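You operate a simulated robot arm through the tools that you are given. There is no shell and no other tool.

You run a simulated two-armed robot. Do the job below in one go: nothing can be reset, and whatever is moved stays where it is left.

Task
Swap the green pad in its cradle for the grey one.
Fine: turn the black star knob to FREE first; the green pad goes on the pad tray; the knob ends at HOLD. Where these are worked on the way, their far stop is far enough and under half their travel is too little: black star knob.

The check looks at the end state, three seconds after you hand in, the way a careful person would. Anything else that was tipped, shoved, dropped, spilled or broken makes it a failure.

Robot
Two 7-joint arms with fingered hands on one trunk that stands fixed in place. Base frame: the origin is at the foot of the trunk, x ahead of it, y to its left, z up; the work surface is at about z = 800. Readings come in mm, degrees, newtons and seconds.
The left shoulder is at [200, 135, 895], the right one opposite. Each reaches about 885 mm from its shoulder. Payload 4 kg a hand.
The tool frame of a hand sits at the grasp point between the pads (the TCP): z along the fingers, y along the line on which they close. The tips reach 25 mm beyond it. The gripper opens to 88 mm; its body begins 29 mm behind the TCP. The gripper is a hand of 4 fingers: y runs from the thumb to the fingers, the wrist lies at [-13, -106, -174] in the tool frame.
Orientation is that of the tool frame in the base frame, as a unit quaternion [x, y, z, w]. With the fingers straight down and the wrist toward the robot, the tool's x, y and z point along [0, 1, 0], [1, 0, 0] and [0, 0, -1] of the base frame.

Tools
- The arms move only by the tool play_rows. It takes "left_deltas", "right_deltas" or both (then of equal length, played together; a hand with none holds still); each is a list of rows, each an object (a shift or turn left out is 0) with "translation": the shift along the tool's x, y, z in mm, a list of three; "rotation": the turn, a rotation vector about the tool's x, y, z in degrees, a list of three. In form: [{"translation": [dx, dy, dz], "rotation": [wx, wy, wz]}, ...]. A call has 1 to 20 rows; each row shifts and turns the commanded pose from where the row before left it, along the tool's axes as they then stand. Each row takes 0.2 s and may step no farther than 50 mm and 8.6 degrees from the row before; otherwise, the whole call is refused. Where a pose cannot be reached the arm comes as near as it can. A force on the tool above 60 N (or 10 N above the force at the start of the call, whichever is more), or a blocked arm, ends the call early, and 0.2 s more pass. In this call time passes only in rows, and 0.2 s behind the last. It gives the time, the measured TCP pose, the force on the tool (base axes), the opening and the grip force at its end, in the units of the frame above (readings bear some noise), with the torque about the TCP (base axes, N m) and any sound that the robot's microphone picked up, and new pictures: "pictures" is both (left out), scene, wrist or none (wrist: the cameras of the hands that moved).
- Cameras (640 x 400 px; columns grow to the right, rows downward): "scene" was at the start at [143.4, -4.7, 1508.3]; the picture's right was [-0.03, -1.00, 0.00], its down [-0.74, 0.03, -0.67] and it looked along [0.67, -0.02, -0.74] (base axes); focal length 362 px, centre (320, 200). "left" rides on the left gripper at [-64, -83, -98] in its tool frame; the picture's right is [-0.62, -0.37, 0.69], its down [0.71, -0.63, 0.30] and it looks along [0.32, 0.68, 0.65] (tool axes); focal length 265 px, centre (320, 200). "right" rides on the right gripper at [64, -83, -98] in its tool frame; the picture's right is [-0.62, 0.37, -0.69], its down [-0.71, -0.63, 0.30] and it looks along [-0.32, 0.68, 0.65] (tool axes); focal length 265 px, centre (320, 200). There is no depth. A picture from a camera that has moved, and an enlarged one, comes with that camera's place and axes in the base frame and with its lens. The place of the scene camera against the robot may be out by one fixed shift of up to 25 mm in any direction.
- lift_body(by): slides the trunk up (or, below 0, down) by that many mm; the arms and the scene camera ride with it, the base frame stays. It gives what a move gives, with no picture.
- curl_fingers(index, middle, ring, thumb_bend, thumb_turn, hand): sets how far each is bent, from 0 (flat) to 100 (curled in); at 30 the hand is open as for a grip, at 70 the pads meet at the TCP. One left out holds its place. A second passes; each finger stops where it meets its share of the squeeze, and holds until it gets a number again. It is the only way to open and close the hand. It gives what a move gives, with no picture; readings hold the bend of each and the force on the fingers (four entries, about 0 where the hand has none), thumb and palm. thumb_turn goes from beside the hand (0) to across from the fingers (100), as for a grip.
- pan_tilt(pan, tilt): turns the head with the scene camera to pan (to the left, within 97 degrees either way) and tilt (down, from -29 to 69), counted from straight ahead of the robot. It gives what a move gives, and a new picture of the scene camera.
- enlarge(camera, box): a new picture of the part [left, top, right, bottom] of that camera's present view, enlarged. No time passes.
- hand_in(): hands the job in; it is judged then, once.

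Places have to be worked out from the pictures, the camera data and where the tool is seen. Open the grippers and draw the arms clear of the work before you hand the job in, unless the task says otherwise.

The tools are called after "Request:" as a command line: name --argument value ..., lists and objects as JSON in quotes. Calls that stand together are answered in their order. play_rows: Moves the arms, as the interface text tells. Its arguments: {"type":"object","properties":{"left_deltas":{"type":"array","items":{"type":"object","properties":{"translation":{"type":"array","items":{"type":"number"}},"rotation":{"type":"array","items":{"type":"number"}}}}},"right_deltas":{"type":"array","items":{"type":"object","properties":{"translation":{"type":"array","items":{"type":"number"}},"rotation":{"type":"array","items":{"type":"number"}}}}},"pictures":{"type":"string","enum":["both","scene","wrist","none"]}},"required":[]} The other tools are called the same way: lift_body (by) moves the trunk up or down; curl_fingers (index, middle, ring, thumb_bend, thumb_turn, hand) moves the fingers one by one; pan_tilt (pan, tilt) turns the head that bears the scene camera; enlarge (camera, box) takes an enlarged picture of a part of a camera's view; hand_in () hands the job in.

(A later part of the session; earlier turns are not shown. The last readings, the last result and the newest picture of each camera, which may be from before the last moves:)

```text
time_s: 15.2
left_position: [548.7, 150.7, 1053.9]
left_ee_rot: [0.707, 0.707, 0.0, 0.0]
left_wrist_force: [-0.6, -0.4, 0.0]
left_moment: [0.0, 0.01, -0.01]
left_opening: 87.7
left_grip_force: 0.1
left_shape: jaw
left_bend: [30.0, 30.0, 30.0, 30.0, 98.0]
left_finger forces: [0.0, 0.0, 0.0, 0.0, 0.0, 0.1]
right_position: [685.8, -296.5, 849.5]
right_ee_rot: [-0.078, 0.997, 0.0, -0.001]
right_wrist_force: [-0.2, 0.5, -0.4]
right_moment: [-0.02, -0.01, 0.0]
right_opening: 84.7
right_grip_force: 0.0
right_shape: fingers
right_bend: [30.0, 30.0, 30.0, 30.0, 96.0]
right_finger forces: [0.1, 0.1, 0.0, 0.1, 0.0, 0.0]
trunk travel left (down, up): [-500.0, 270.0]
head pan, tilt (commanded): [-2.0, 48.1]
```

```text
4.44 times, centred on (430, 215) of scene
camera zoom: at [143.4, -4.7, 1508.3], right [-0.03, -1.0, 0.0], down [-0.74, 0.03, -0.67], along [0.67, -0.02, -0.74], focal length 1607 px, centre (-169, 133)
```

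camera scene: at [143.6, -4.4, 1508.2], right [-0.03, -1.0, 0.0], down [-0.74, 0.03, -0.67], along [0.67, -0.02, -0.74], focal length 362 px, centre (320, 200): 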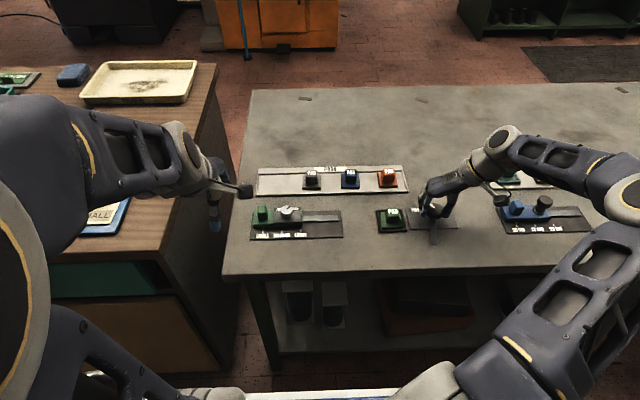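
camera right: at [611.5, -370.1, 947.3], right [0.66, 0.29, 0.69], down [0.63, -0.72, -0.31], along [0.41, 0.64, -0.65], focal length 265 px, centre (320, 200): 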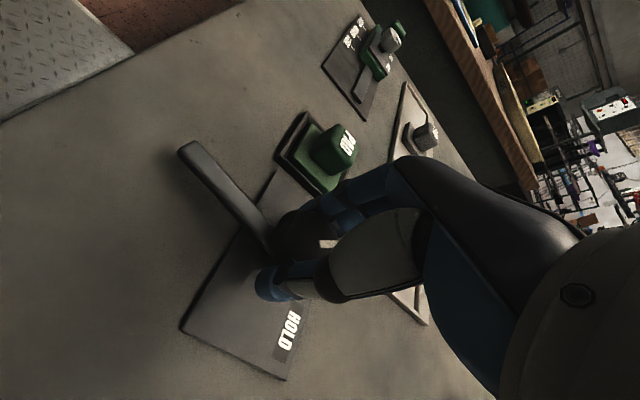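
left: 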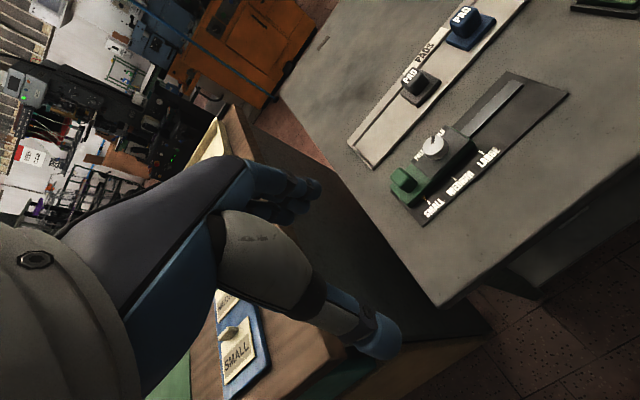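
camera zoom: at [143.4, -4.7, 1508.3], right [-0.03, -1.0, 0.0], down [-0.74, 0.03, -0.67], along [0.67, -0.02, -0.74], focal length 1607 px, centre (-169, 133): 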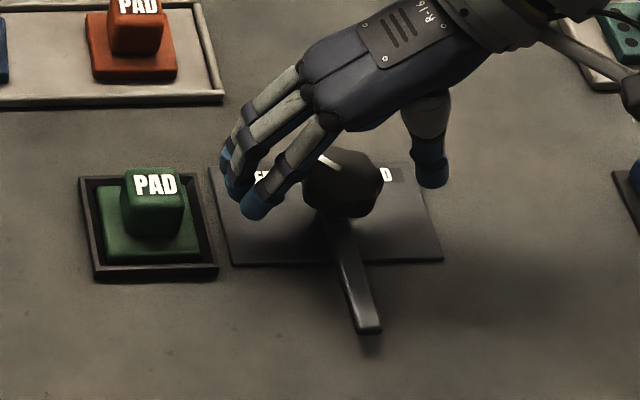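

The knob is free of the hand and its bar points toward the robot at FREE. I lift, rotate the hand back to straight yaw, and move above the green pad at about (686, -195.5).

Request:
play_rows --right_deltas '[{"translation": [0, 0, -35]}, {"translation": [0, 0, -35]}, {"rotation": [0, 0, 8.25]}, {"rotation": [0, 0, 8.25]}, {"rotation": [0, 0, 8.25]}, {"rotation": [0, 0, 8.25]}, {"rotation": [0, 0, 8.25]}, {"rotation": [0, 0, 8.25]}, {"rotation": [0, 0, 8.25]}, {"rotation": [0, 0, 8.25]}, {"rotation": [0, 0, 8.25]}, {"rotation": [0, 0, 8.25]}, {"rotation": [0, 0, 8.25]}, {"rotation": [0, 0, 8.25]}, {"translation": [33, 0, 0]}, {"translation": [33, 0, 0]}, {"translation": [34, 0, 0]}]' --pictures "both"

Request:
enlarge --camera "right" --box '[160, 140, 400, 370]'

Request:
enlarge --camera "scene" --box '[350, 170, 470, 260]'

```text
time_s: 18.8
left_position: [549.0, 150.4, 1052.6]
left_ee_rot: [0.706, 0.708, 0.0, -0.001]
left_wrist_force: [0.3, 0.1, -0.6]
left_moment: [0.01, -0.02, -0.03]
left_opening: 87.5
left_grip_force: 0.0
left_shape: jaw
left_bend: [30.0, 30.0, 30.0, 30.0, 98.0]
left_finger forces: [0.2, 0.0, 0.1, 0.0, 0.0, 0.0]
right_position: [684.7, -196.1, 919.6]
right_ee_rot: [0.708, 0.706, 0.0, 0.0]
right_wrist_force: [0.8, 0.1, 0.0]
right_moment: [0.01, 0.02, -0.02]
right_opening: 84.9
right_grip_force: 0.0
right_shape: fingers
right_bend: [30.0, 30.0, 30.0, 30.0, 96.0]
right_finger forces: [0.1, 0.0, 0.1, 0.1, 0.1, 0.1]
trunk travel left (down, up): [-500.0, 270.0]
head pan, tilt (commanded): [-2.0, 48.1]
camera scene: at [143.4, -5.0, 1508.3], right [-0.04, -1.0, 0.0], down [-0.74, 0.03, -0.67], along [0.67, -0.02, -0.74], focal length 362 px, centre (320, 200)
camera right: at [602.3, -132.1, 1017.9], right [0.37, -0.62, 0.69], down [-0.63, -0.71, -0.3], along [0.68, -0.33, -0.65], focal length 265 px, centre (320, 200)
```

scene: 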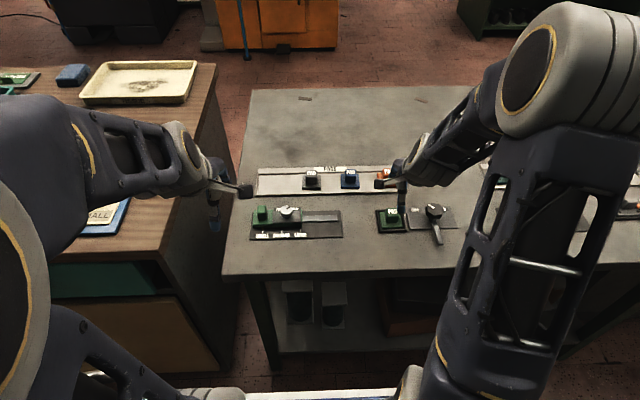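
right: 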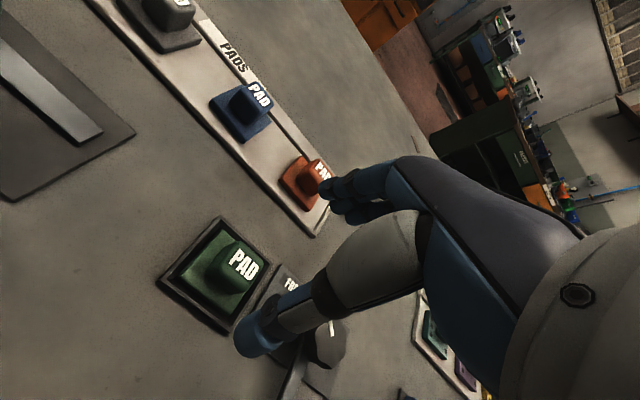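

```text
1.74 times, centred on (280, 255) of right
camera zoom: at [602.3, -132.1, 1017.9], right [0.37, -0.62, 0.69], down [-0.63, -0.71, -0.3], along [0.68, -0.33, -0.65], focal length 462 px, centre (390, 104)
```

zoom: 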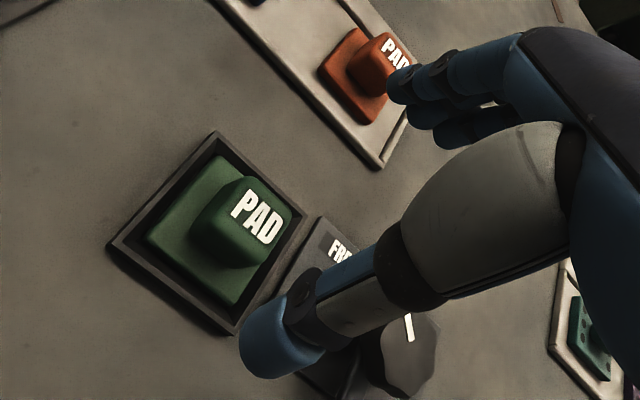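

```text
4.44 times, centred on (410, 215) of scene
camera zoom: at [143.4, -5.0, 1508.3], right [-0.04, -1.0, 0.0], down [-0.74, 0.03, -0.67], along [0.67, -0.02, -0.74], focal length 1607 px, centre (-80, 133)
```

zoom: 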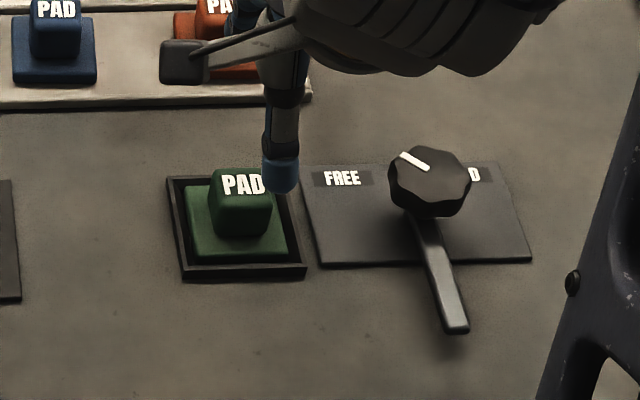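

FREE is confirmed by the pointer, and the green handle top measures near (686, -193.5, 837). I descend over it with the hand open.

Request:
play_rows --right_deltas '[{"translation": [2, 0.5, 18]}, {"translation": [0, 0, 19]}, {"translation": [0, 0, 18]}, {"translation": [0, 0, 18]}]' --pictures "wrist"

Request:
enlarge --camera "right" --box '[160, 140, 400, 370]'

Request:
enlarge --camera "scene" --box '[350, 170, 470, 260]'

```text
time_s: 19.8
left_position: [548.4, 151.0, 1053.7]
left_ee_rot: [0.707, 0.707, 0.0, 0.0]
left_wrist_force: [0.9, -0.3, -0.7]
left_moment: [0.03, -0.01, 0.02]
left_opening: 87.5
left_grip_force: 0.1
left_shape: jaw
left_bend: [30.0, 30.0, 30.0, 30.0, 98.0]
left_finger forces: [0.1, 0.0, 0.0, 0.0, 0.0, 0.1]
right_position: [687.1, -194.0, 847.0]
right_ee_rot: [0.708, 0.706, 0.0, 0.0]
right_wrist_force: [0.7, -0.1, 0.1]
right_moment: [0.03, 0.0, -0.01]
right_opening: 84.6
right_grip_force: 0.0
right_shape: fingers
right_bend: [30.0, 30.0, 30.0, 30.0, 96.0]
right_finger forces: [0.0, 0.0, 0.0, 0.1, 0.1, 0.0]
trunk travel left (down, up): [-500.0, 270.0]
head pan, tilt (commanded): [-2.0, 48.1]
camera right: at [603.4, -129.8, 945.0], right [0.37, -0.62, 0.69], down [-0.63, -0.71, -0.3], along [0.68, -0.33, -0.65], focal length 265 px, centre (320, 200)
```

right: 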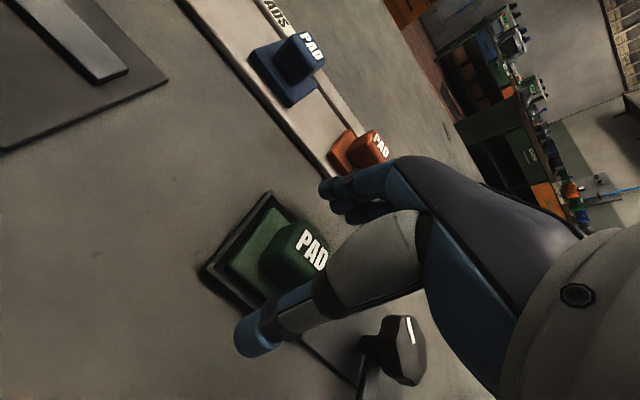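

```text
1.74 times, centred on (280, 255) of right
camera zoom: at [603.4, -129.8, 945.0], right [0.37, -0.62, 0.69], down [-0.63, -0.71, -0.3], along [0.68, -0.33, -0.65], focal length 462 px, centre (390, 104)
```

zoom: 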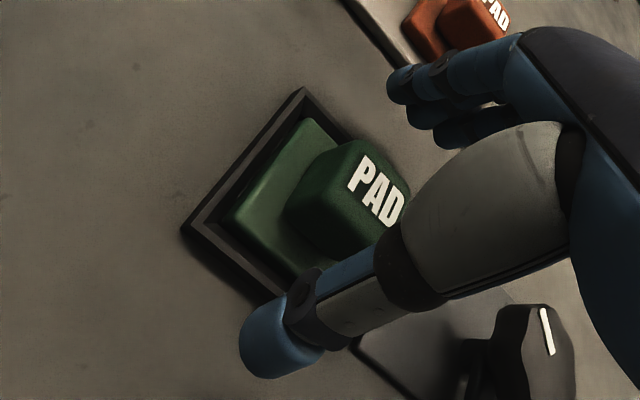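

```text
4.44 times, centred on (410, 215) of scene
camera zoom: at [143.3, -4.6, 1508.3], right [-0.03, -1.0, 0.0], down [-0.74, 0.03, -0.67], along [0.67, -0.02, -0.74], focal length 1607 px, centre (-80, 133)
```

zoom: 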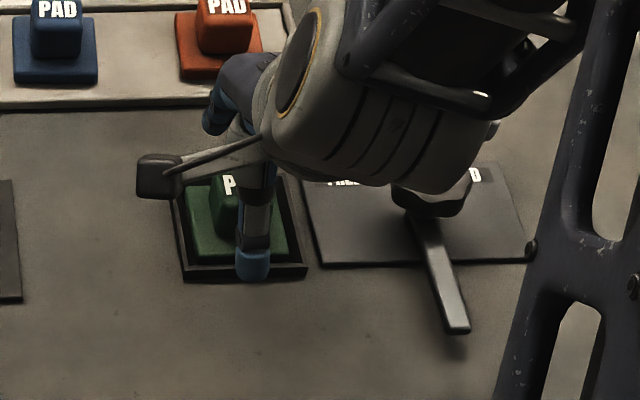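

The thumb and fingers straddle the handle with the measured axis in line. I close gently on it.

Request:
curl_fingers --hand "right" --index 58 --middle 58 --ring 58 --thumb_bend 58

Request:
enlarge --camera "right" --box '[160, 140, 400, 370]'

```text
time_s: 20.8
left_position: [548.7, 151.5, 1053.5]
left_ee_rot: [0.708, 0.706, 0.001, 0.0]
left_wrist_force: [0.0, 0.2, 0.1]
left_moment: [0.0, 0.0, 0.02]
left_opening: 87.5
left_grip_force: 0.2
left_shape: jaw
left_bend: [30.0, 30.0, 30.0, 30.0, 98.0]
left_finger forces: [0.1, 0.0, 0.0, 0.0, 0.1, 0.0]
right_position: [687.0, -194.7, 847.0]
right_ee_rot: [0.707, 0.707, -0.001, -0.001]
right_wrist_force: [-0.5, -0.4, 0.2]
right_moment: [0.01, -0.01, 0.0]
right_opening: 27.5
right_grip_force: 0.5
right_shape: fingers
right_bend: [57.0, 57.0, 57.0, 56.0, 99.0]
right_finger forces: [0.1, 0.0, 0.0, 0.0, 0.4, 0.0]
trunk travel left (down, up): [-500.0, 270.0]
head pan, tilt (commanded): [-2.0, 48.1]
```

```text
1.74 times, centred on (280, 255) of right
camera zoom: at [603.5, -129.8, 945.1], right [0.37, -0.62, 0.69], down [-0.63, -0.71, -0.3], along [0.68, -0.33, -0.65], focal length 462 px, centre (390, 104)
```

zoom: 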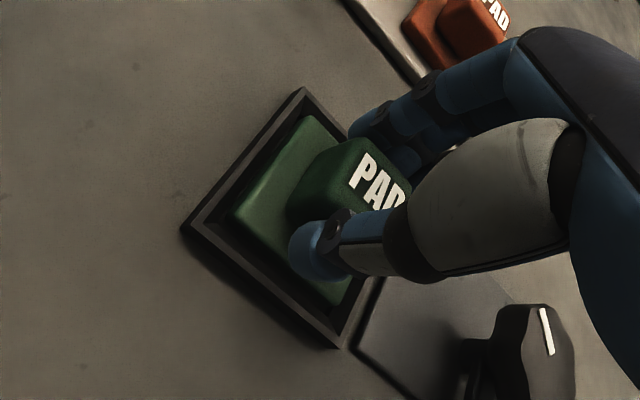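

The fingertips just touch the handle on its centre line. I tighten the grip.

Request:
curl_fingers --hand "right" --index 70 --middle 70 --ring 70 --thumb_bend 70

Request:
enlarge --camera "right" --box '[160, 140, 400, 370]'

```text
time_s: 21.8
left_position: [549.0, 149.7, 1053.1]
left_ee_rot: [0.707, 0.707, 0.0, 0.0]
left_wrist_force: [-0.2, -0.2, -0.7]
left_moment: [-0.01, 0.03, 0.03]
left_opening: 87.7
left_grip_force: 0.0
left_shape: jaw
left_bend: [30.0, 30.0, 30.0, 30.0, 98.0]
left_finger forces: [0.0, 0.0, 0.0, 0.1, 0.1, 0.0]
right_position: [686.4, -193.2, 846.8]
right_ee_rot: [0.708, 0.706, 0.0, 0.001]
right_wrist_force: [1.9, 1.5, 1.0]
right_moment: [0.03, -0.08, 0.04]
right_opening: 22.7
right_grip_force: 10.7
right_shape: fingers
right_bend: [61.0, 63.0, 70.0, 58.0, 99.0]
right_finger forces: [5.4, 6.0, 0.0, 0.0, 9.5, 0.1]
trunk travel left (down, up): [-500.0, 270.0]
head pan, tilt (commanded): [-2.0, 48.1]
```

```text
1.74 times, centred on (280, 255) of right
camera zoom: at [603.6, -129.8, 945.1], right [0.37, -0.62, 0.69], down [-0.63, -0.71, -0.3], along [0.68, -0.33, -0.65], focal length 462 px, centre (390, 104)
```

zoom: 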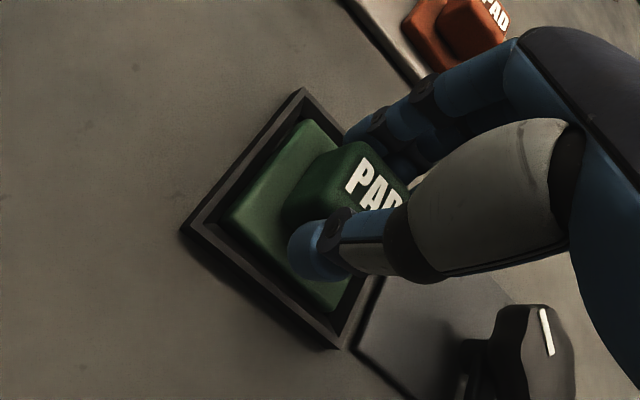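

The handle is held by thumb, index and middle at about 10.7 N. I lift slowly and watch the force.

Request:
play_rows --right_deltas '[{"translation": [0, 0, -5]}, {"translation": [0, 0, -10]}, {"translation": [0, 0, -15]}]' --pictures "both"

Request:
enlarge --camera "right" --box '[160, 140, 400, 370]'

Request:
enlarge --camera "scene" --box '[350, 170, 470, 260]'

```text
time_s: 22.6
left_position: [549.0, 151.1, 1052.9]
left_ee_rot: [0.708, 0.707, 0.001, 0.0]
left_wrist_force: [-0.1, 0.8, 1.1]
left_moment: [0.0, 0.01, 0.01]
left_opening: 87.5
left_grip_force: 0.0
left_shape: jaw
left_bend: [30.0, 30.0, 30.0, 30.0, 98.0]
left_finger forces: [0.0, 0.0, 0.0, 0.1, 0.1, 0.0]
right_position: [687.1, -193.9, 876.6]
right_ee_rot: [0.708, 0.706, 0.0, -0.001]
right_wrist_force: [-0.3, -0.1, 0.0]
right_moment: [0.01, 0.02, 0.0]
right_opening: 23.2
right_grip_force: 10.4
right_shape: fingers
right_bend: [61.0, 64.0, 70.0, 58.0, 99.0]
right_finger forces: [5.0, 5.1, 0.1, 0.0, 10.0, 0.1]
trunk travel left (down, up): [-500.0, 270.0]
head pan, tilt (commanded): [-2.0, 48.1]
camera scene: at [143.5, -4.7, 1508.2], right [-0.03, -1.0, 0.0], down [-0.74, 0.03, -0.67], along [0.67, -0.02, -0.74], focal length 362 px, centre (320, 200)
camera right: at [603.1, -130.8, 974.6], right [0.37, -0.62, 0.69], down [-0.63, -0.71, -0.3], along [0.68, -0.33, -0.65], focal length 265 px, centre (320, 200)
```

scene: 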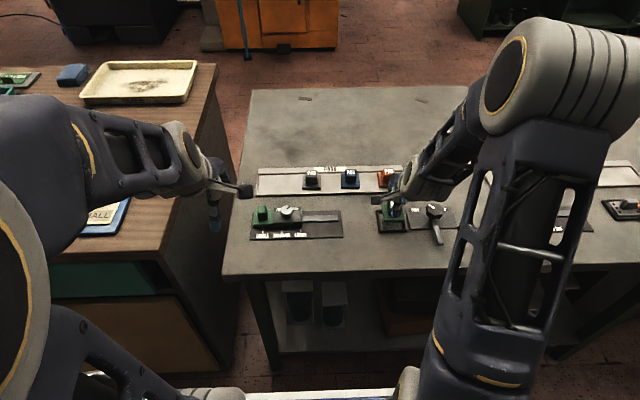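
right: 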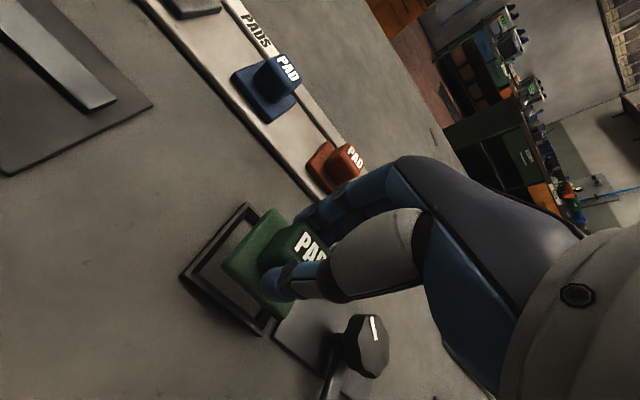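

```text
1.74 times, centred on (280, 255) of right
camera zoom: at [603.1, -130.8, 974.6], right [0.37, -0.62, 0.69], down [-0.63, -0.71, -0.3], along [0.68, -0.33, -0.65], focal length 462 px, centre (390, 104)
```

zoom: 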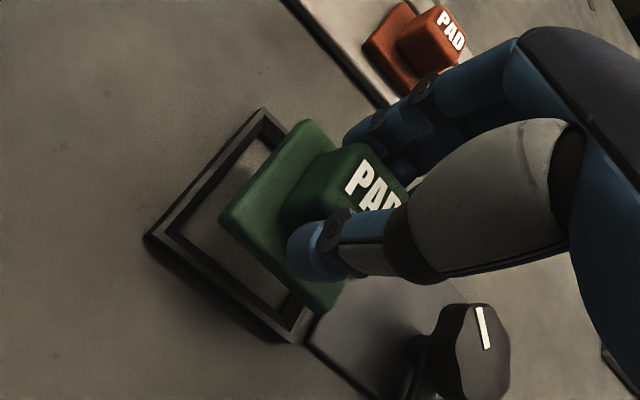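

```text
4.44 times, centred on (410, 215) of scene
camera zoom: at [143.5, -4.7, 1508.2], right [-0.03, -1.0, 0.0], down [-0.74, 0.03, -0.67], along [0.67, -0.02, -0.74], focal length 1607 px, centre (-80, 133)
```

zoom: 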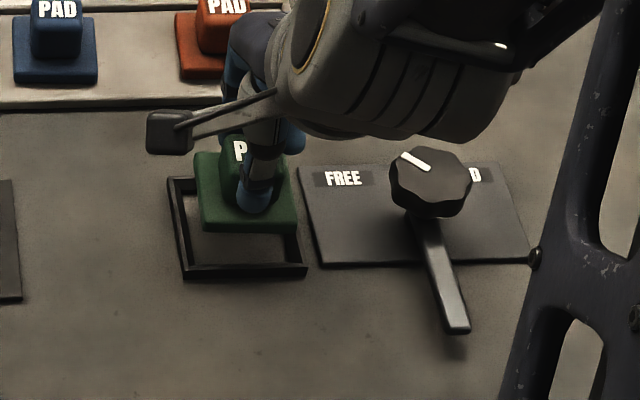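

The green pad is clear of the cradle and held steadily. Next I raise it and carry it over the pads to the empty left end of the tray, near (816, 95), while drawing the left arm back a little to give room.

Request:
play_rows --right_deltas '[{"translation": [0, 0, -24]}, {"translation": [0, 0, -24]}, {"translation": [28, 11, 0]}, {"translation": [28, 11, 0]}, {"translation": [28, 11, 0]}, {"translation": [28, 11, 0]}, {"translation": [28, 11, 0]}]' --left_deltas '[{"translation": [7, -15, -6]}, {"translation": [7, -15, -6]}, {"translation": [7, -15, -6]}, {"translation": [7, -15, -6]}, {"translation": [7, -15, -6]}, {"translation": [7, -15, -6]}, {"translation": [7, -15, -6]}]' --pictures "both"

```text
time_s: 24.2
left_position: [443.8, 199.3, 1095.3]
left_ee_rot: [0.707, 0.707, 0.0, 0.0]
left_wrist_force: [-0.2, 0.5, -0.4]
left_moment: [0.01, 0.0, 0.0]
left_opening: 87.3
left_grip_force: 0.1
left_shape: jaw
left_bend: [30.0, 30.0, 30.0, 30.0, 98.0]
left_finger forces: [0.0, 0.1, 0.1, 0.0, 0.0, 0.0]
right_position: [741.8, -55.2, 925.4]
right_ee_rot: [0.708, 0.706, -0.001, 0.0]
right_wrist_force: [-0.8, 0.4, -0.3]
right_moment: [-0.01, 0.0, 0.04]
right_opening: 23.2
right_grip_force: 9.8
right_shape: fingers
right_bend: [61.0, 64.0, 70.0, 58.0, 99.0]
right_finger forces: [5.1, 4.8, 0.1, 0.0, 9.9, 0.0]
trunk travel left (down, up): [-500.0, 270.0]
head pan, tilt (commanded): [-2.0, 48.1]
camera scene: at [143.5, -5.0, 1508.3], right [-0.04, -1.0, 0.0], down [-0.74, 0.03, -0.67], along [0.67, -0.02, -0.74], focal length 362 px, centre (320, 200)
camera right: at [658.6, 9.7, 1022.7], right [0.37, -0.62, 0.69], down [-0.63, -0.71, -0.3], along [0.68, -0.33, -0.65], focal length 265 px, centre (320, 200)
camera left: at [360.1, 134.3, 1193.2], right [-0.37, -0.62, -0.69], down [-0.63, 0.71, -0.3], along [0.68, 0.32, -0.65], focal length 265 px, centre (320, 200)
```

scene: 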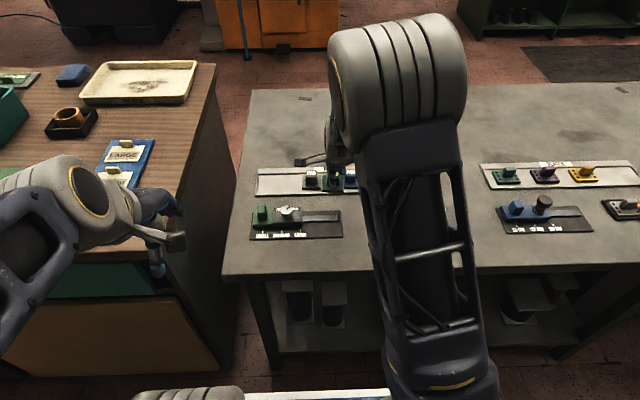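
right: 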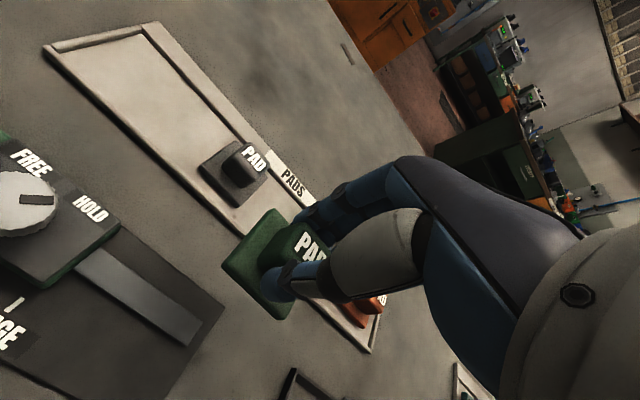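
left: 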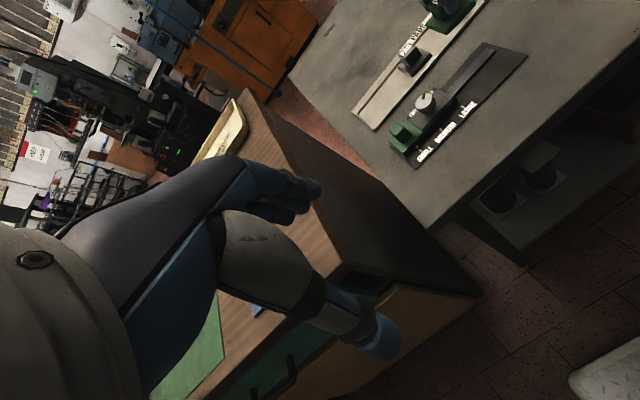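

The path is clear and the empty left end of the tray is in view. I enlarge to measure the grey pad and tray.

Request:
enlarge --camera "right" --box '[30, 10, 310, 250]'

Request:
enlarge --camera "right" --box '[190, 110, 350, 250]'

```text
1.67 times, centred on (170, 130) of right
camera zoom: at [658.6, 9.7, 1022.7], right [0.37, -0.62, 0.69], down [-0.63, -0.71, -0.3], along [0.68, -0.33, -0.65], focal length 442 px, centre (570, 317)
```

zoom: 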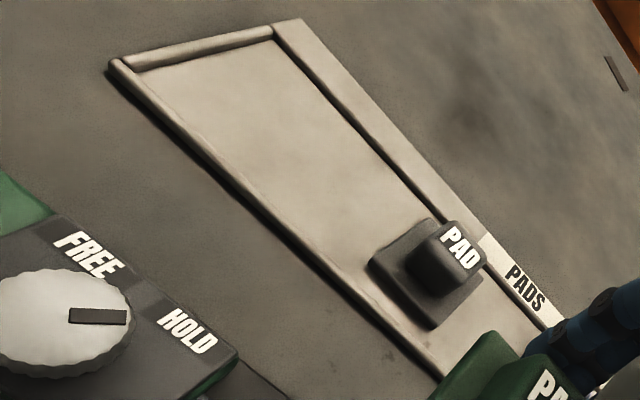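

```text
2.86 times, centred on (270, 180) of right
camera zoom: at [658.6, 9.7, 1022.7], right [0.37, -0.62, 0.69], down [-0.63, -0.71, -0.3], along [0.68, -0.33, -0.65], focal length 758 px, centre (463, 257)
```

zoom: 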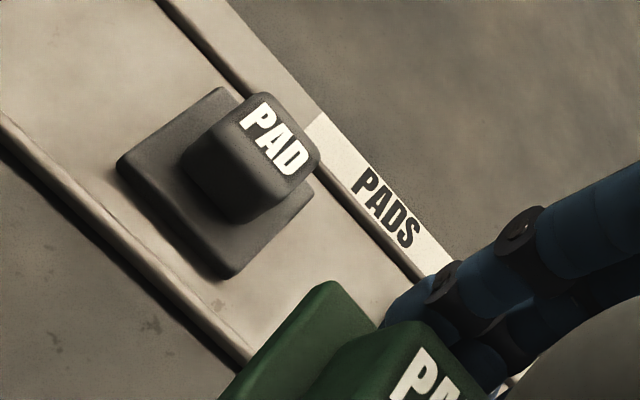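

The grey pad is near (818, -3), and the tray floor spans x ≈ 785–855 with its left end at y ≈ 135. I carry the green pad to (818, 85) and begin to lower it.

Request:
play_rows --right_deltas '[{"translation": [28, 15.3, 0]}, {"translation": [28, 15.3, 0]}, {"translation": [28, 15.3, 0]}, {"translation": [28, 15.3, 0]}, {"translation": [28, 15.3, 0]}, {"translation": [0, 0, 25]}, {"translation": [0, 0, 25]}]' --pictures "both"

Request:
enlarge --camera "scene" --box '[230, 140, 370, 240]'

Request:
enlarge --camera "right" --box '[160, 140, 400, 370]'

```text
time_s: 25.8
left_position: [443.9, 199.6, 1095.0]
left_ee_rot: [0.707, 0.707, 0.0, 0.0]
left_wrist_force: [0.1, 0.2, 0.1]
left_moment: [0.01, 0.0, -0.05]
left_opening: 87.7
left_grip_force: 0.0
left_shape: jaw
left_bend: [30.0, 30.0, 30.0, 30.0, 98.0]
left_finger forces: [0.1, 0.0, 0.1, 0.0, 0.1, 0.0]
right_position: [818.7, 86.4, 872.8]
right_ee_rot: [0.707, 0.707, -0.001, 0.0]
right_wrist_force: [-0.3, -0.5, -1.0]
right_moment: [0.03, 0.02, 0.02]
right_opening: 22.9
right_grip_force: 10.3
right_shape: fingers
right_bend: [61.0, 64.0, 70.0, 58.0, 99.0]
right_finger forces: [5.0, 5.0, 0.0, 0.0, 9.8, 0.0]
trunk travel left (down, up): [-500.0, 270.0]
head pan, tilt (commanded): [-2.0, 48.1]
camera scene: at [143.3, -4.6, 1508.3], right [-0.03, -1.0, 0.0], down [-0.74, 0.03, -0.67], along [0.67, -0.02, -0.74], focal length 362 px, centre (320, 200)
camera right: at [736.0, 150.8, 970.8], right [0.37, -0.62, 0.69], down [-0.63, -0.71, -0.3], along [0.68, -0.33, -0.65], focal length 265 px, centre (320, 200)
```

scene: 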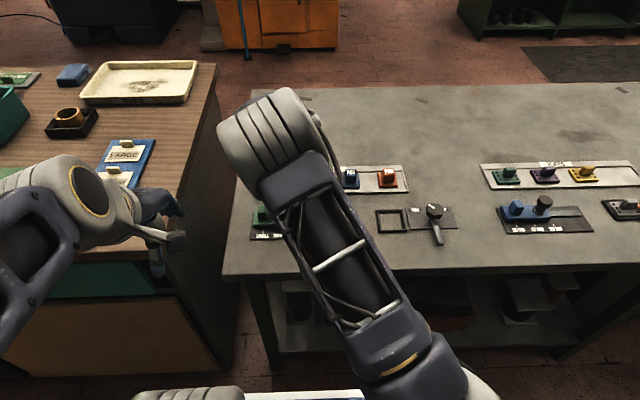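
right: 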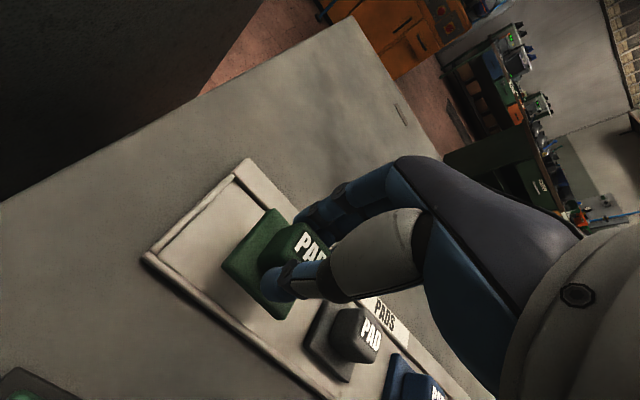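

```text
4.00 times, centred on (300, 190) of scene
camera zoom: at [143.3, -4.6, 1508.3], right [-0.03, -1.0, 0.0], down [-0.74, 0.03, -0.67], along [0.67, -0.02, -0.74], focal length 1446 px, centre (400, 240)
```

zoom: 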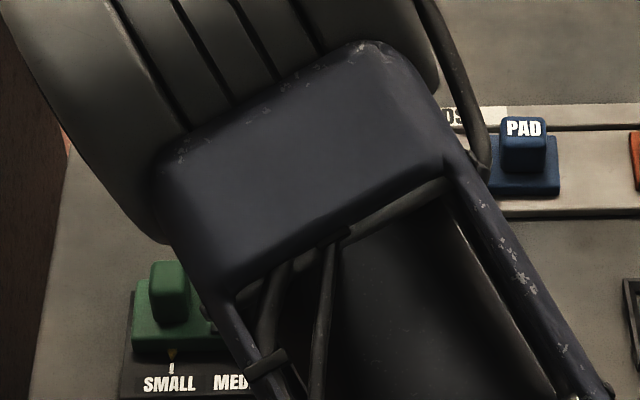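

```text
1.74 times, centred on (280, 255) of right
camera zoom: at [736.0, 150.8, 970.8], right [0.37, -0.62, 0.69], down [-0.63, -0.71, -0.3], along [0.68, -0.33, -0.65], focal length 462 px, centre (390, 104)
```

zoom: 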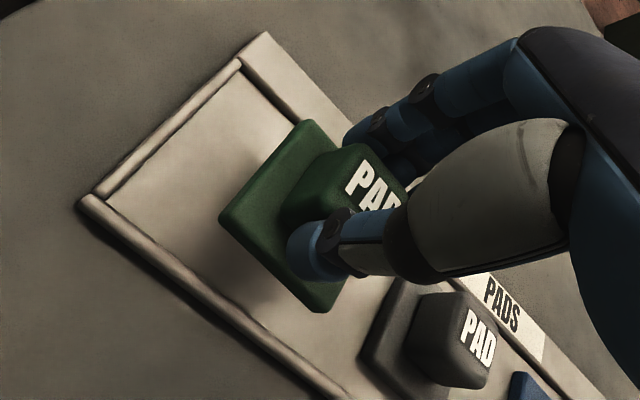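

The green pad hangs over the empty floor of the tray, its left edge near y 112. I shift it 4 mm farther in and lower it toward the floor in small steps.

Request:
play_rows --right_deltas '[{"translation": [0, 4, 0]}, {"translation": [0, 0, 8]}, {"translation": [0, 0, 8]}]' --pictures "none"

Request:
play_rows --right_deltas '[{"translation": [0, 0, 2]}, {"translation": [0, 0, 1]}]' --pictures "wrist"

Request:
enlarge --camera "right" --box '[160, 140, 400, 370]'

```text
time_s: 26.6
left_position: [444.7, 198.8, 1095.7]
left_ee_rot: [0.707, 0.708, 0.0, 0.0]
left_wrist_force: [0.1, 1.0, -0.2]
left_moment: [0.01, 0.0, 0.02]
left_opening: 87.6
left_grip_force: 0.1
left_shape: jaw
left_bend: [30.0, 30.0, 30.0, 30.0, 98.0]
left_finger forces: [0.0, 0.0, 0.1, 0.1, 0.1, 0.0]
right_position: [823.9, 85.8, 859.0]
right_ee_rot: [0.708, 0.706, 0.0, -0.001]
right_wrist_force: [0.7, 0.0, -1.4]
right_moment: [0.02, 0.03, 0.02]
right_opening: 23.1
right_grip_force: 9.9
right_shape: fingers
right_bend: [61.0, 64.0, 70.0, 58.0, 99.0]
right_finger forces: [5.2, 4.8, 0.0, 0.0, 9.8, 0.1]
trunk travel left (down, up): [-500.0, 270.0]
head pan, tilt (commanded): [-2.0, 48.1]
```

```text
time_s: 27.2
left_position: [443.6, 199.9, 1096.4]
left_ee_rot: [0.707, 0.707, 0.0, 0.0]
left_wrist_force: [-0.9, -0.8, -0.7]
left_moment: [0.01, -0.02, 0.03]
left_opening: 87.5
left_grip_force: 0.1
left_shape: jaw
left_bend: [30.0, 30.0, 30.0, 30.0, 98.0]
left_finger forces: [0.0, 0.1, 0.0, 0.0, 0.0, 0.0]
right_position: [824.2, 86.3, 856.5]
right_ee_rot: [0.707, 0.707, -0.001, -0.001]
right_wrist_force: [-0.1, 0.4, -0.4]
right_moment: [0.01, 0.01, 0.01]
right_opening: 23.2
right_grip_force: 9.9
right_shape: fingers
right_bend: [61.0, 64.0, 70.0, 58.0, 99.0]
right_finger forces: [5.0, 4.9, 0.0, 0.0, 9.9, 0.1]
trunk travel left (down, up): [-500.0, 270.0]
head pan, tilt (commanded): [-2.0, 48.1]
camera right: at [739.4, 149.8, 952.9], right [0.37, -0.62, 0.69], down [-0.63, -0.71, -0.3], along [0.68, -0.33, -0.65], focal length 265 px, centre (320, 200)
```

right: 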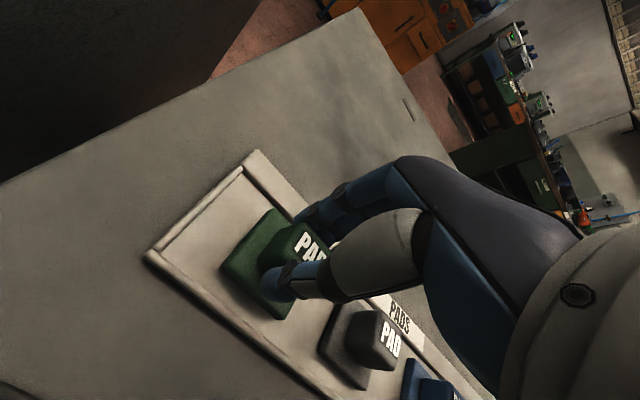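

```text
1.74 times, centred on (280, 255) of right
camera zoom: at [739.4, 149.8, 952.9], right [0.37, -0.62, 0.69], down [-0.63, -0.71, -0.3], along [0.68, -0.33, -0.65], focal length 462 px, centre (390, 104)
```

zoom: 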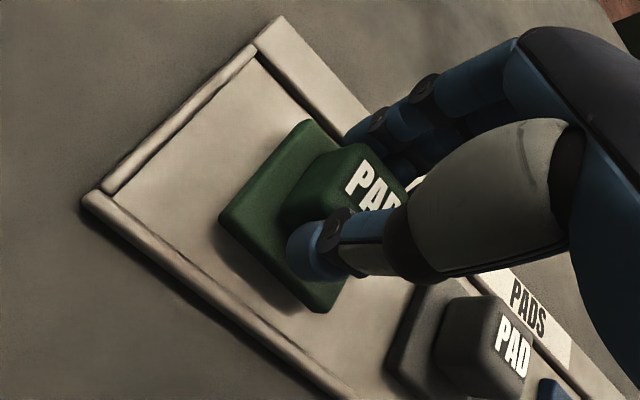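

The pad is placed well within the tray with a small gap below and no contact yet. I keep lowering in millimetre steps.

Request:
play_rows --right_deltas '[{"translation": [0, 0, 1]}, {"translation": [0, 0, 1]}, {"translation": [0, 0, 1]}]' --pictures "none"

Request:
play_rows --right_deltas '[{"translation": [0, 0, 1]}, {"translation": [0, 0, 0.5]}]' --pictures "wrist"

Request:
enlarge --camera "right" --box '[160, 140, 400, 370]'

```text
time_s: 28.0
left_position: [444.1, 199.8, 1096.2]
left_ee_rot: [0.707, 0.707, 0.0, -0.001]
left_wrist_force: [-0.5, -0.1, 0.0]
left_moment: [0.03, 0.02, 0.01]
left_opening: 87.7
left_grip_force: 0.0
left_shape: jaw
left_bend: [30.0, 30.0, 30.0, 30.0, 98.0]
left_finger forces: [0.0, 0.0, 0.0, 0.1, 0.0, 0.1]
right_position: [822.7, 85.7, 852.3]
right_ee_rot: [0.708, 0.706, 0.0, 0.0]
right_wrist_force: [-0.3, -0.7, -0.4]
right_moment: [0.01, 0.0, 0.0]
right_opening: 22.8
right_grip_force: 10.2
right_shape: fingers
right_bend: [61.0, 64.0, 70.0, 58.0, 99.0]
right_finger forces: [5.1, 5.0, 0.2, 0.1, 9.9, 0.0]
trunk travel left (down, up): [-500.0, 270.0]
head pan, tilt (commanded): [-2.0, 48.1]
```

```text
time_s: 28.6
left_position: [444.1, 199.8, 1094.5]
left_ee_rot: [0.708, 0.706, 0.0, 0.0]
left_wrist_force: [0.1, -0.2, 0.4]
left_moment: [-0.01, 0.05, 0.0]
left_opening: 87.8
left_grip_force: 0.1
left_shape: jaw
left_bend: [30.0, 30.0, 30.0, 30.0, 98.0]
left_finger forces: [0.0, 0.1, 0.0, 0.0, 0.0, 0.0]
right_position: [821.9, 86.3, 850.0]
right_ee_rot: [0.707, 0.707, 0.0, 0.0]
right_wrist_force: [0.2, 0.7, 0.9]
right_moment: [-0.02, 0.0, 0.01]
right_opening: 22.9
right_grip_force: 9.7
right_shape: fingers
right_bend: [61.0, 64.0, 70.0, 58.0, 99.0]
right_finger forces: [5.0, 5.0, 0.0, 0.1, 10.0, 0.0]
trunk travel left (down, up): [-500.0, 270.0]
head pan, tilt (commanded): [-2.0, 48.1]
camera right: at [739.4, 150.4, 948.2], right [0.37, -0.62, 0.69], down [-0.63, -0.71, -0.3], along [0.68, -0.33, -0.65], focal length 265 px, centre (320, 200)
```

right: 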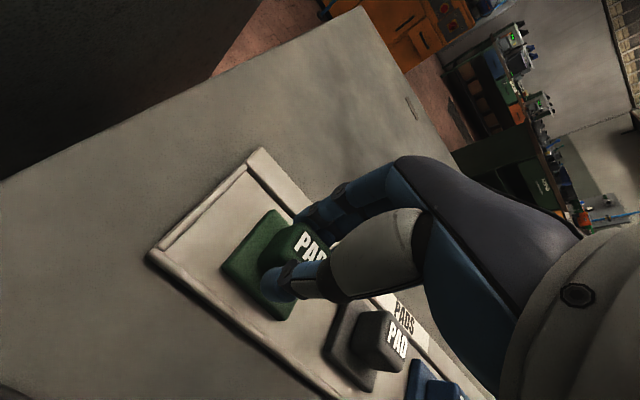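

```text
1.74 times, centred on (280, 255) of right
camera zoom: at [739.4, 150.4, 948.2], right [0.37, -0.62, 0.69], down [-0.63, -0.71, -0.3], along [0.68, -0.33, -0.65], focal length 462 px, centre (390, 104)
```

zoom: 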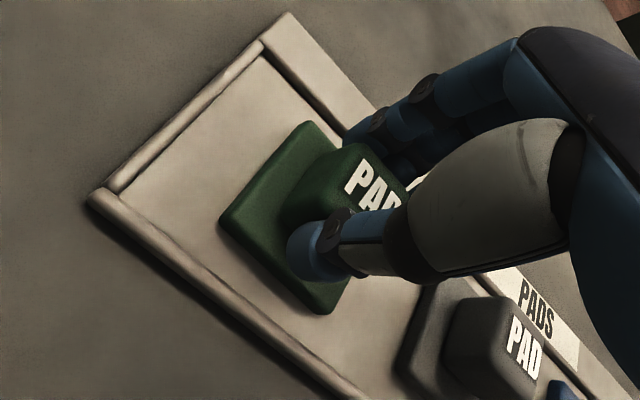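

No contact force yet. The shadow has nearly closed, so I lower a little more.

Request:
play_rows --right_deltas '[{"translation": [0, 0, 0.7]}, {"translation": [0, 0, 0.7]}]' --pictures "none"

Request:
play_rows --right_deltas '[{"translation": [0, 0, 0.6]}]' --pictures "none"

Request:
enlarge --camera "right" --box '[200, 180, 320, 290]'

```text
time_s: 29.2
left_position: [444.1, 200.1, 1095.4]
left_ee_rot: [0.707, 0.707, 0.0, 0.0]
left_wrist_force: [-0.8, 0.1, 0.1]
left_moment: [-0.01, -0.01, 0.03]
left_opening: 87.5
left_grip_force: 0.0
left_shape: jaw
left_bend: [30.0, 30.0, 30.0, 30.0, 98.0]
left_finger forces: [0.1, 0.0, 0.0, 0.0, 0.0, 0.0]
right_position: [822.5, 87.7, 850.0]
right_ee_rot: [0.708, 0.707, 0.0, 0.0]
right_wrist_force: [0.0, -0.5, 1.4]
right_moment: [-0.02, -0.02, -0.03]
right_opening: 22.8
right_grip_force: 9.8
right_shape: fingers
right_bend: [61.0, 64.0, 70.0, 58.0, 99.0]
right_finger forces: [5.2, 5.1, 0.1, 0.1, 9.9, 0.0]
trunk travel left (down, up): [-500.0, 270.0]
head pan, tilt (commanded): [-2.0, 48.1]
```

```text
time_s: 29.6
left_position: [443.2, 199.1, 1095.9]
left_ee_rot: [0.707, 0.707, -0.001, 0.0]
left_wrist_force: [1.2, -0.5, -0.1]
left_moment: [0.01, 0.01, -0.02]
left_opening: 87.6
left_grip_force: 0.0
left_shape: jaw
left_bend: [30.0, 30.0, 30.0, 30.0, 98.0]
left_finger forces: [0.0, 0.1, 0.0, 0.0, 0.1, 0.1]
right_position: [822.7, 87.0, 849.0]
right_ee_rot: [0.708, 0.706, 0.0, 0.001]
right_wrist_force: [0.5, -1.1, 4.6]
right_moment: [-0.01, 0.03, 0.02]
right_opening: 23.0
right_grip_force: 10.4
right_shape: fingers
right_bend: [61.0, 64.0, 70.0, 58.0, 99.0]
right_finger forces: [5.2, 5.5, 0.0, 0.0, 9.8, 0.1]
trunk travel left (down, up): [-500.0, 270.0]
head pan, tilt (commanded): [-2.0, 48.1]
```

```text
3.64 times, centred on (260, 235) of right
camera zoom: at [739.1, 150.8, 947.4], right [0.37, -0.62, 0.69], down [-0.63, -0.71, -0.3], along [0.68, -0.33, -0.65], focal length 965 px, centre (538, 73)
```

zoom: 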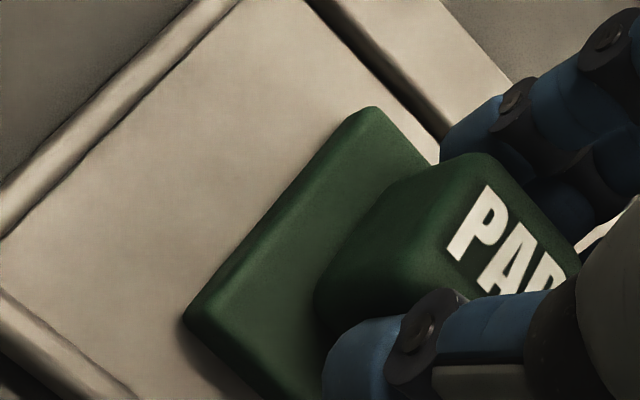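

Contact is felt at 4.6 N, so the green pad rests on the tray floor. I open the hand to release it.

Request:
curl_fingers --hand "right" --index 30 --middle 30 --ring 30 --thumb_bend 30

Request:
play_rows --right_deltas '[{"translation": [0, 0, -15]}, {"translation": [0, 0, -30]}, {"translation": [0, 0, -30]}]' --pictures "both"

Request:
enlarge --camera "right" --box '[120, 140, 400, 370]'

```text
time_s: 30.6
left_position: [444.4, 199.3, 1095.5]
left_ee_rot: [0.707, 0.707, 0.0, 0.0]
left_wrist_force: [-0.4, 0.1, 0.2]
left_moment: [0.0, 0.04, 0.02]
left_opening: 87.4
left_grip_force: 0.0
left_shape: jaw
left_bend: [30.0, 30.0, 30.0, 30.0, 98.0]
left_finger forces: [0.0, 0.1, 0.0, 0.1, 0.0, 0.0]
right_position: [823.0, 86.4, 849.1]
right_ee_rot: [0.708, 0.706, 0.0, 0.001]
right_wrist_force: [-0.3, 0.1, -0.8]
right_moment: [0.01, 0.0, 0.0]
right_opening: 84.5
right_grip_force: 0.1
right_shape: fingers
right_bend: [30.0, 30.0, 30.0, 30.0, 96.0]
right_finger forces: [0.0, 0.1, 0.0, 0.1, 0.0, 0.0]
trunk travel left (down, up): [-500.0, 270.0]
head pan, tilt (commanded): [-2.0, 48.1]
```

```text
time_s: 31.4
left_position: [444.7, 200.2, 1094.9]
left_ee_rot: [0.707, 0.707, -0.001, 0.0]
left_wrist_force: [-0.6, -0.6, -0.5]
left_moment: [0.03, 0.01, -0.02]
left_opening: 87.6
left_grip_force: 0.1
left_shape: jaw
left_bend: [30.0, 30.0, 30.0, 30.0, 98.0]
left_finger forces: [0.0, 0.0, 0.1, 0.0, 0.0, 0.0]
right_position: [822.5, 87.1, 924.2]
right_ee_rot: [0.708, 0.707, 0.0, -0.001]
right_wrist_force: [0.0, -0.7, 0.8]
right_moment: [-0.03, 0.02, -0.01]
right_opening: 84.7
right_grip_force: 0.0
right_shape: fingers
right_bend: [30.0, 30.0, 30.0, 30.0, 96.0]
right_finger forces: [0.1, 0.1, 0.0, 0.1, 0.0, 0.1]
trunk travel left (down, up): [-500.0, 270.0]
head pan, tilt (commanded): [-2.0, 48.1]
camera scene: at [143.6, -4.6, 1508.2], right [-0.03, -1.0, 0.0], down [-0.74, 0.03, -0.67], along [0.67, -0.02, -0.74], focal length 362 px, centre (320, 200)
camera right: at [739.2, 150.7, 1022.4], right [0.37, -0.62, 0.69], down [-0.63, -0.71, -0.3], along [0.68, -0.33, -0.65], focal length 265 px, centre (320, 200)
```

scene: 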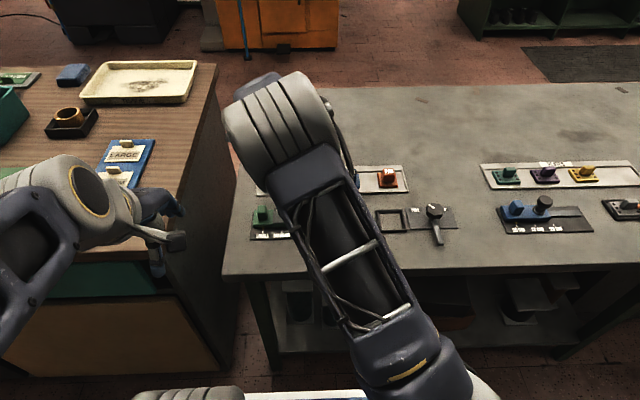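
right: 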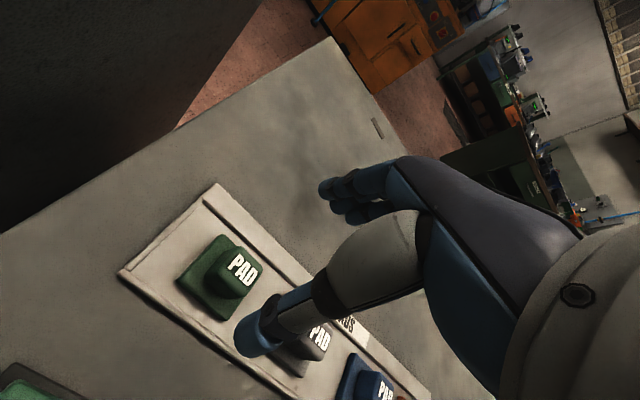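

```text
1.74 times, centred on (260, 255) of right
camera zoom: at [739.2, 150.7, 1022.4], right [0.37, -0.62, 0.69], down [-0.63, -0.71, -0.3], along [0.68, -0.33, -0.65], focal length 462 px, centre (424, 104)
```

zoom: 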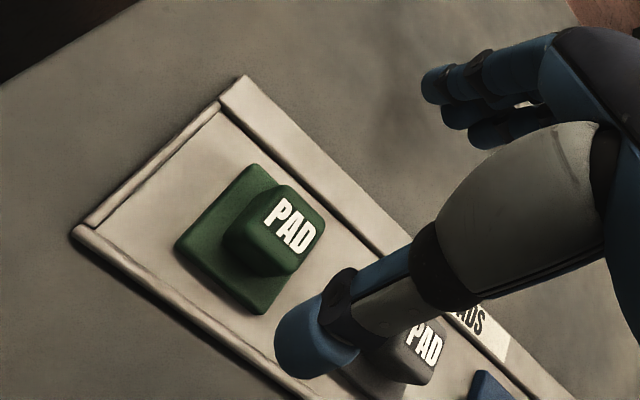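

The green pad stands squarely on the tray. I move the open hand over the grey pad, expected near (820, -3).

Request:
play_rows --right_deltas '[{"translation": [-30, -1, 0]}, {"translation": [-30, -1, 0]}, {"translation": [-29.7, -0.5, 0]}]' --pictures "both"

Request:
enlarge --camera "right" --box '[120, 140, 400, 370]'

```text
time_s: 32.2
left_position: [444.5, 200.2, 1094.9]
left_ee_rot: [0.707, 0.707, 0.0, 0.0]
left_wrist_force: [0.0, 0.2, -0.2]
left_moment: [-0.02, 0.01, 0.03]
left_opening: 87.6
left_grip_force: 0.0
left_shape: jaw
left_bend: [30.0, 30.0, 30.0, 30.0, 98.0]
left_finger forces: [0.0, 0.0, 0.0, 0.0, 0.0, 0.0]
right_position: [820.9, -4.7, 923.2]
right_ee_rot: [0.707, 0.707, 0.0, -0.001]
right_wrist_force: [0.9, -0.4, 0.2]
right_moment: [-0.03, 0.01, -0.02]
right_opening: 84.5
right_grip_force: 0.2
right_shape: fingers
right_bend: [30.0, 30.0, 30.0, 30.0, 96.0]
right_finger forces: [0.1, 0.1, 0.1, 0.0, 0.0, 0.1]
trunk travel left (down, up): [-500.0, 270.0]
head pan, tilt (commanded): [-2.0, 48.1]
camera scene: at [143.4, -4.3, 1508.3], right [-0.03, -1.0, 0.0], down [-0.74, 0.03, -0.67], along [0.67, -0.02, -0.74], focal length 362 px, centre (320, 200)
camera right: at [737.9, 60.6, 1020.5], right [0.37, -0.62, 0.69], down [-0.63, -0.71, -0.3], along [0.68, -0.32, -0.65], focal length 265 px, centre (320, 200)
```

scene: 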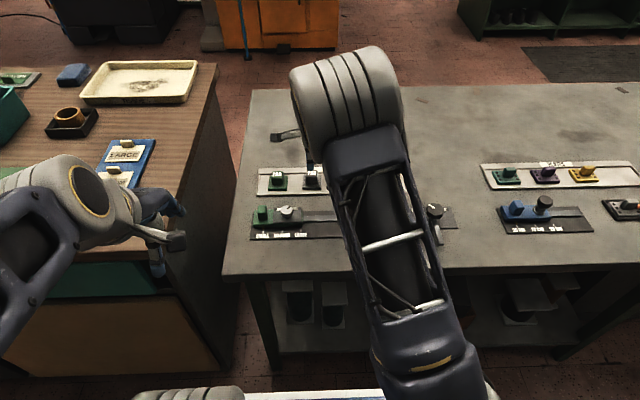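
right: 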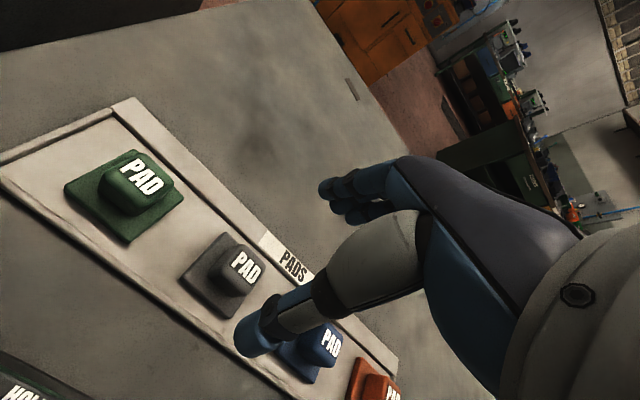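

```text
1.74 times, centred on (260, 255) of right
camera zoom: at [737.9, 60.6, 1020.5], right [0.37, -0.62, 0.69], down [-0.63, -0.71, -0.3], along [0.68, -0.32, -0.65], focal length 462 px, centre (424, 104)
```

zoom: 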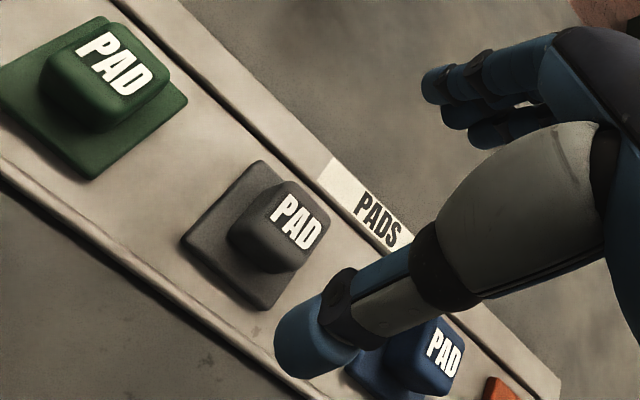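

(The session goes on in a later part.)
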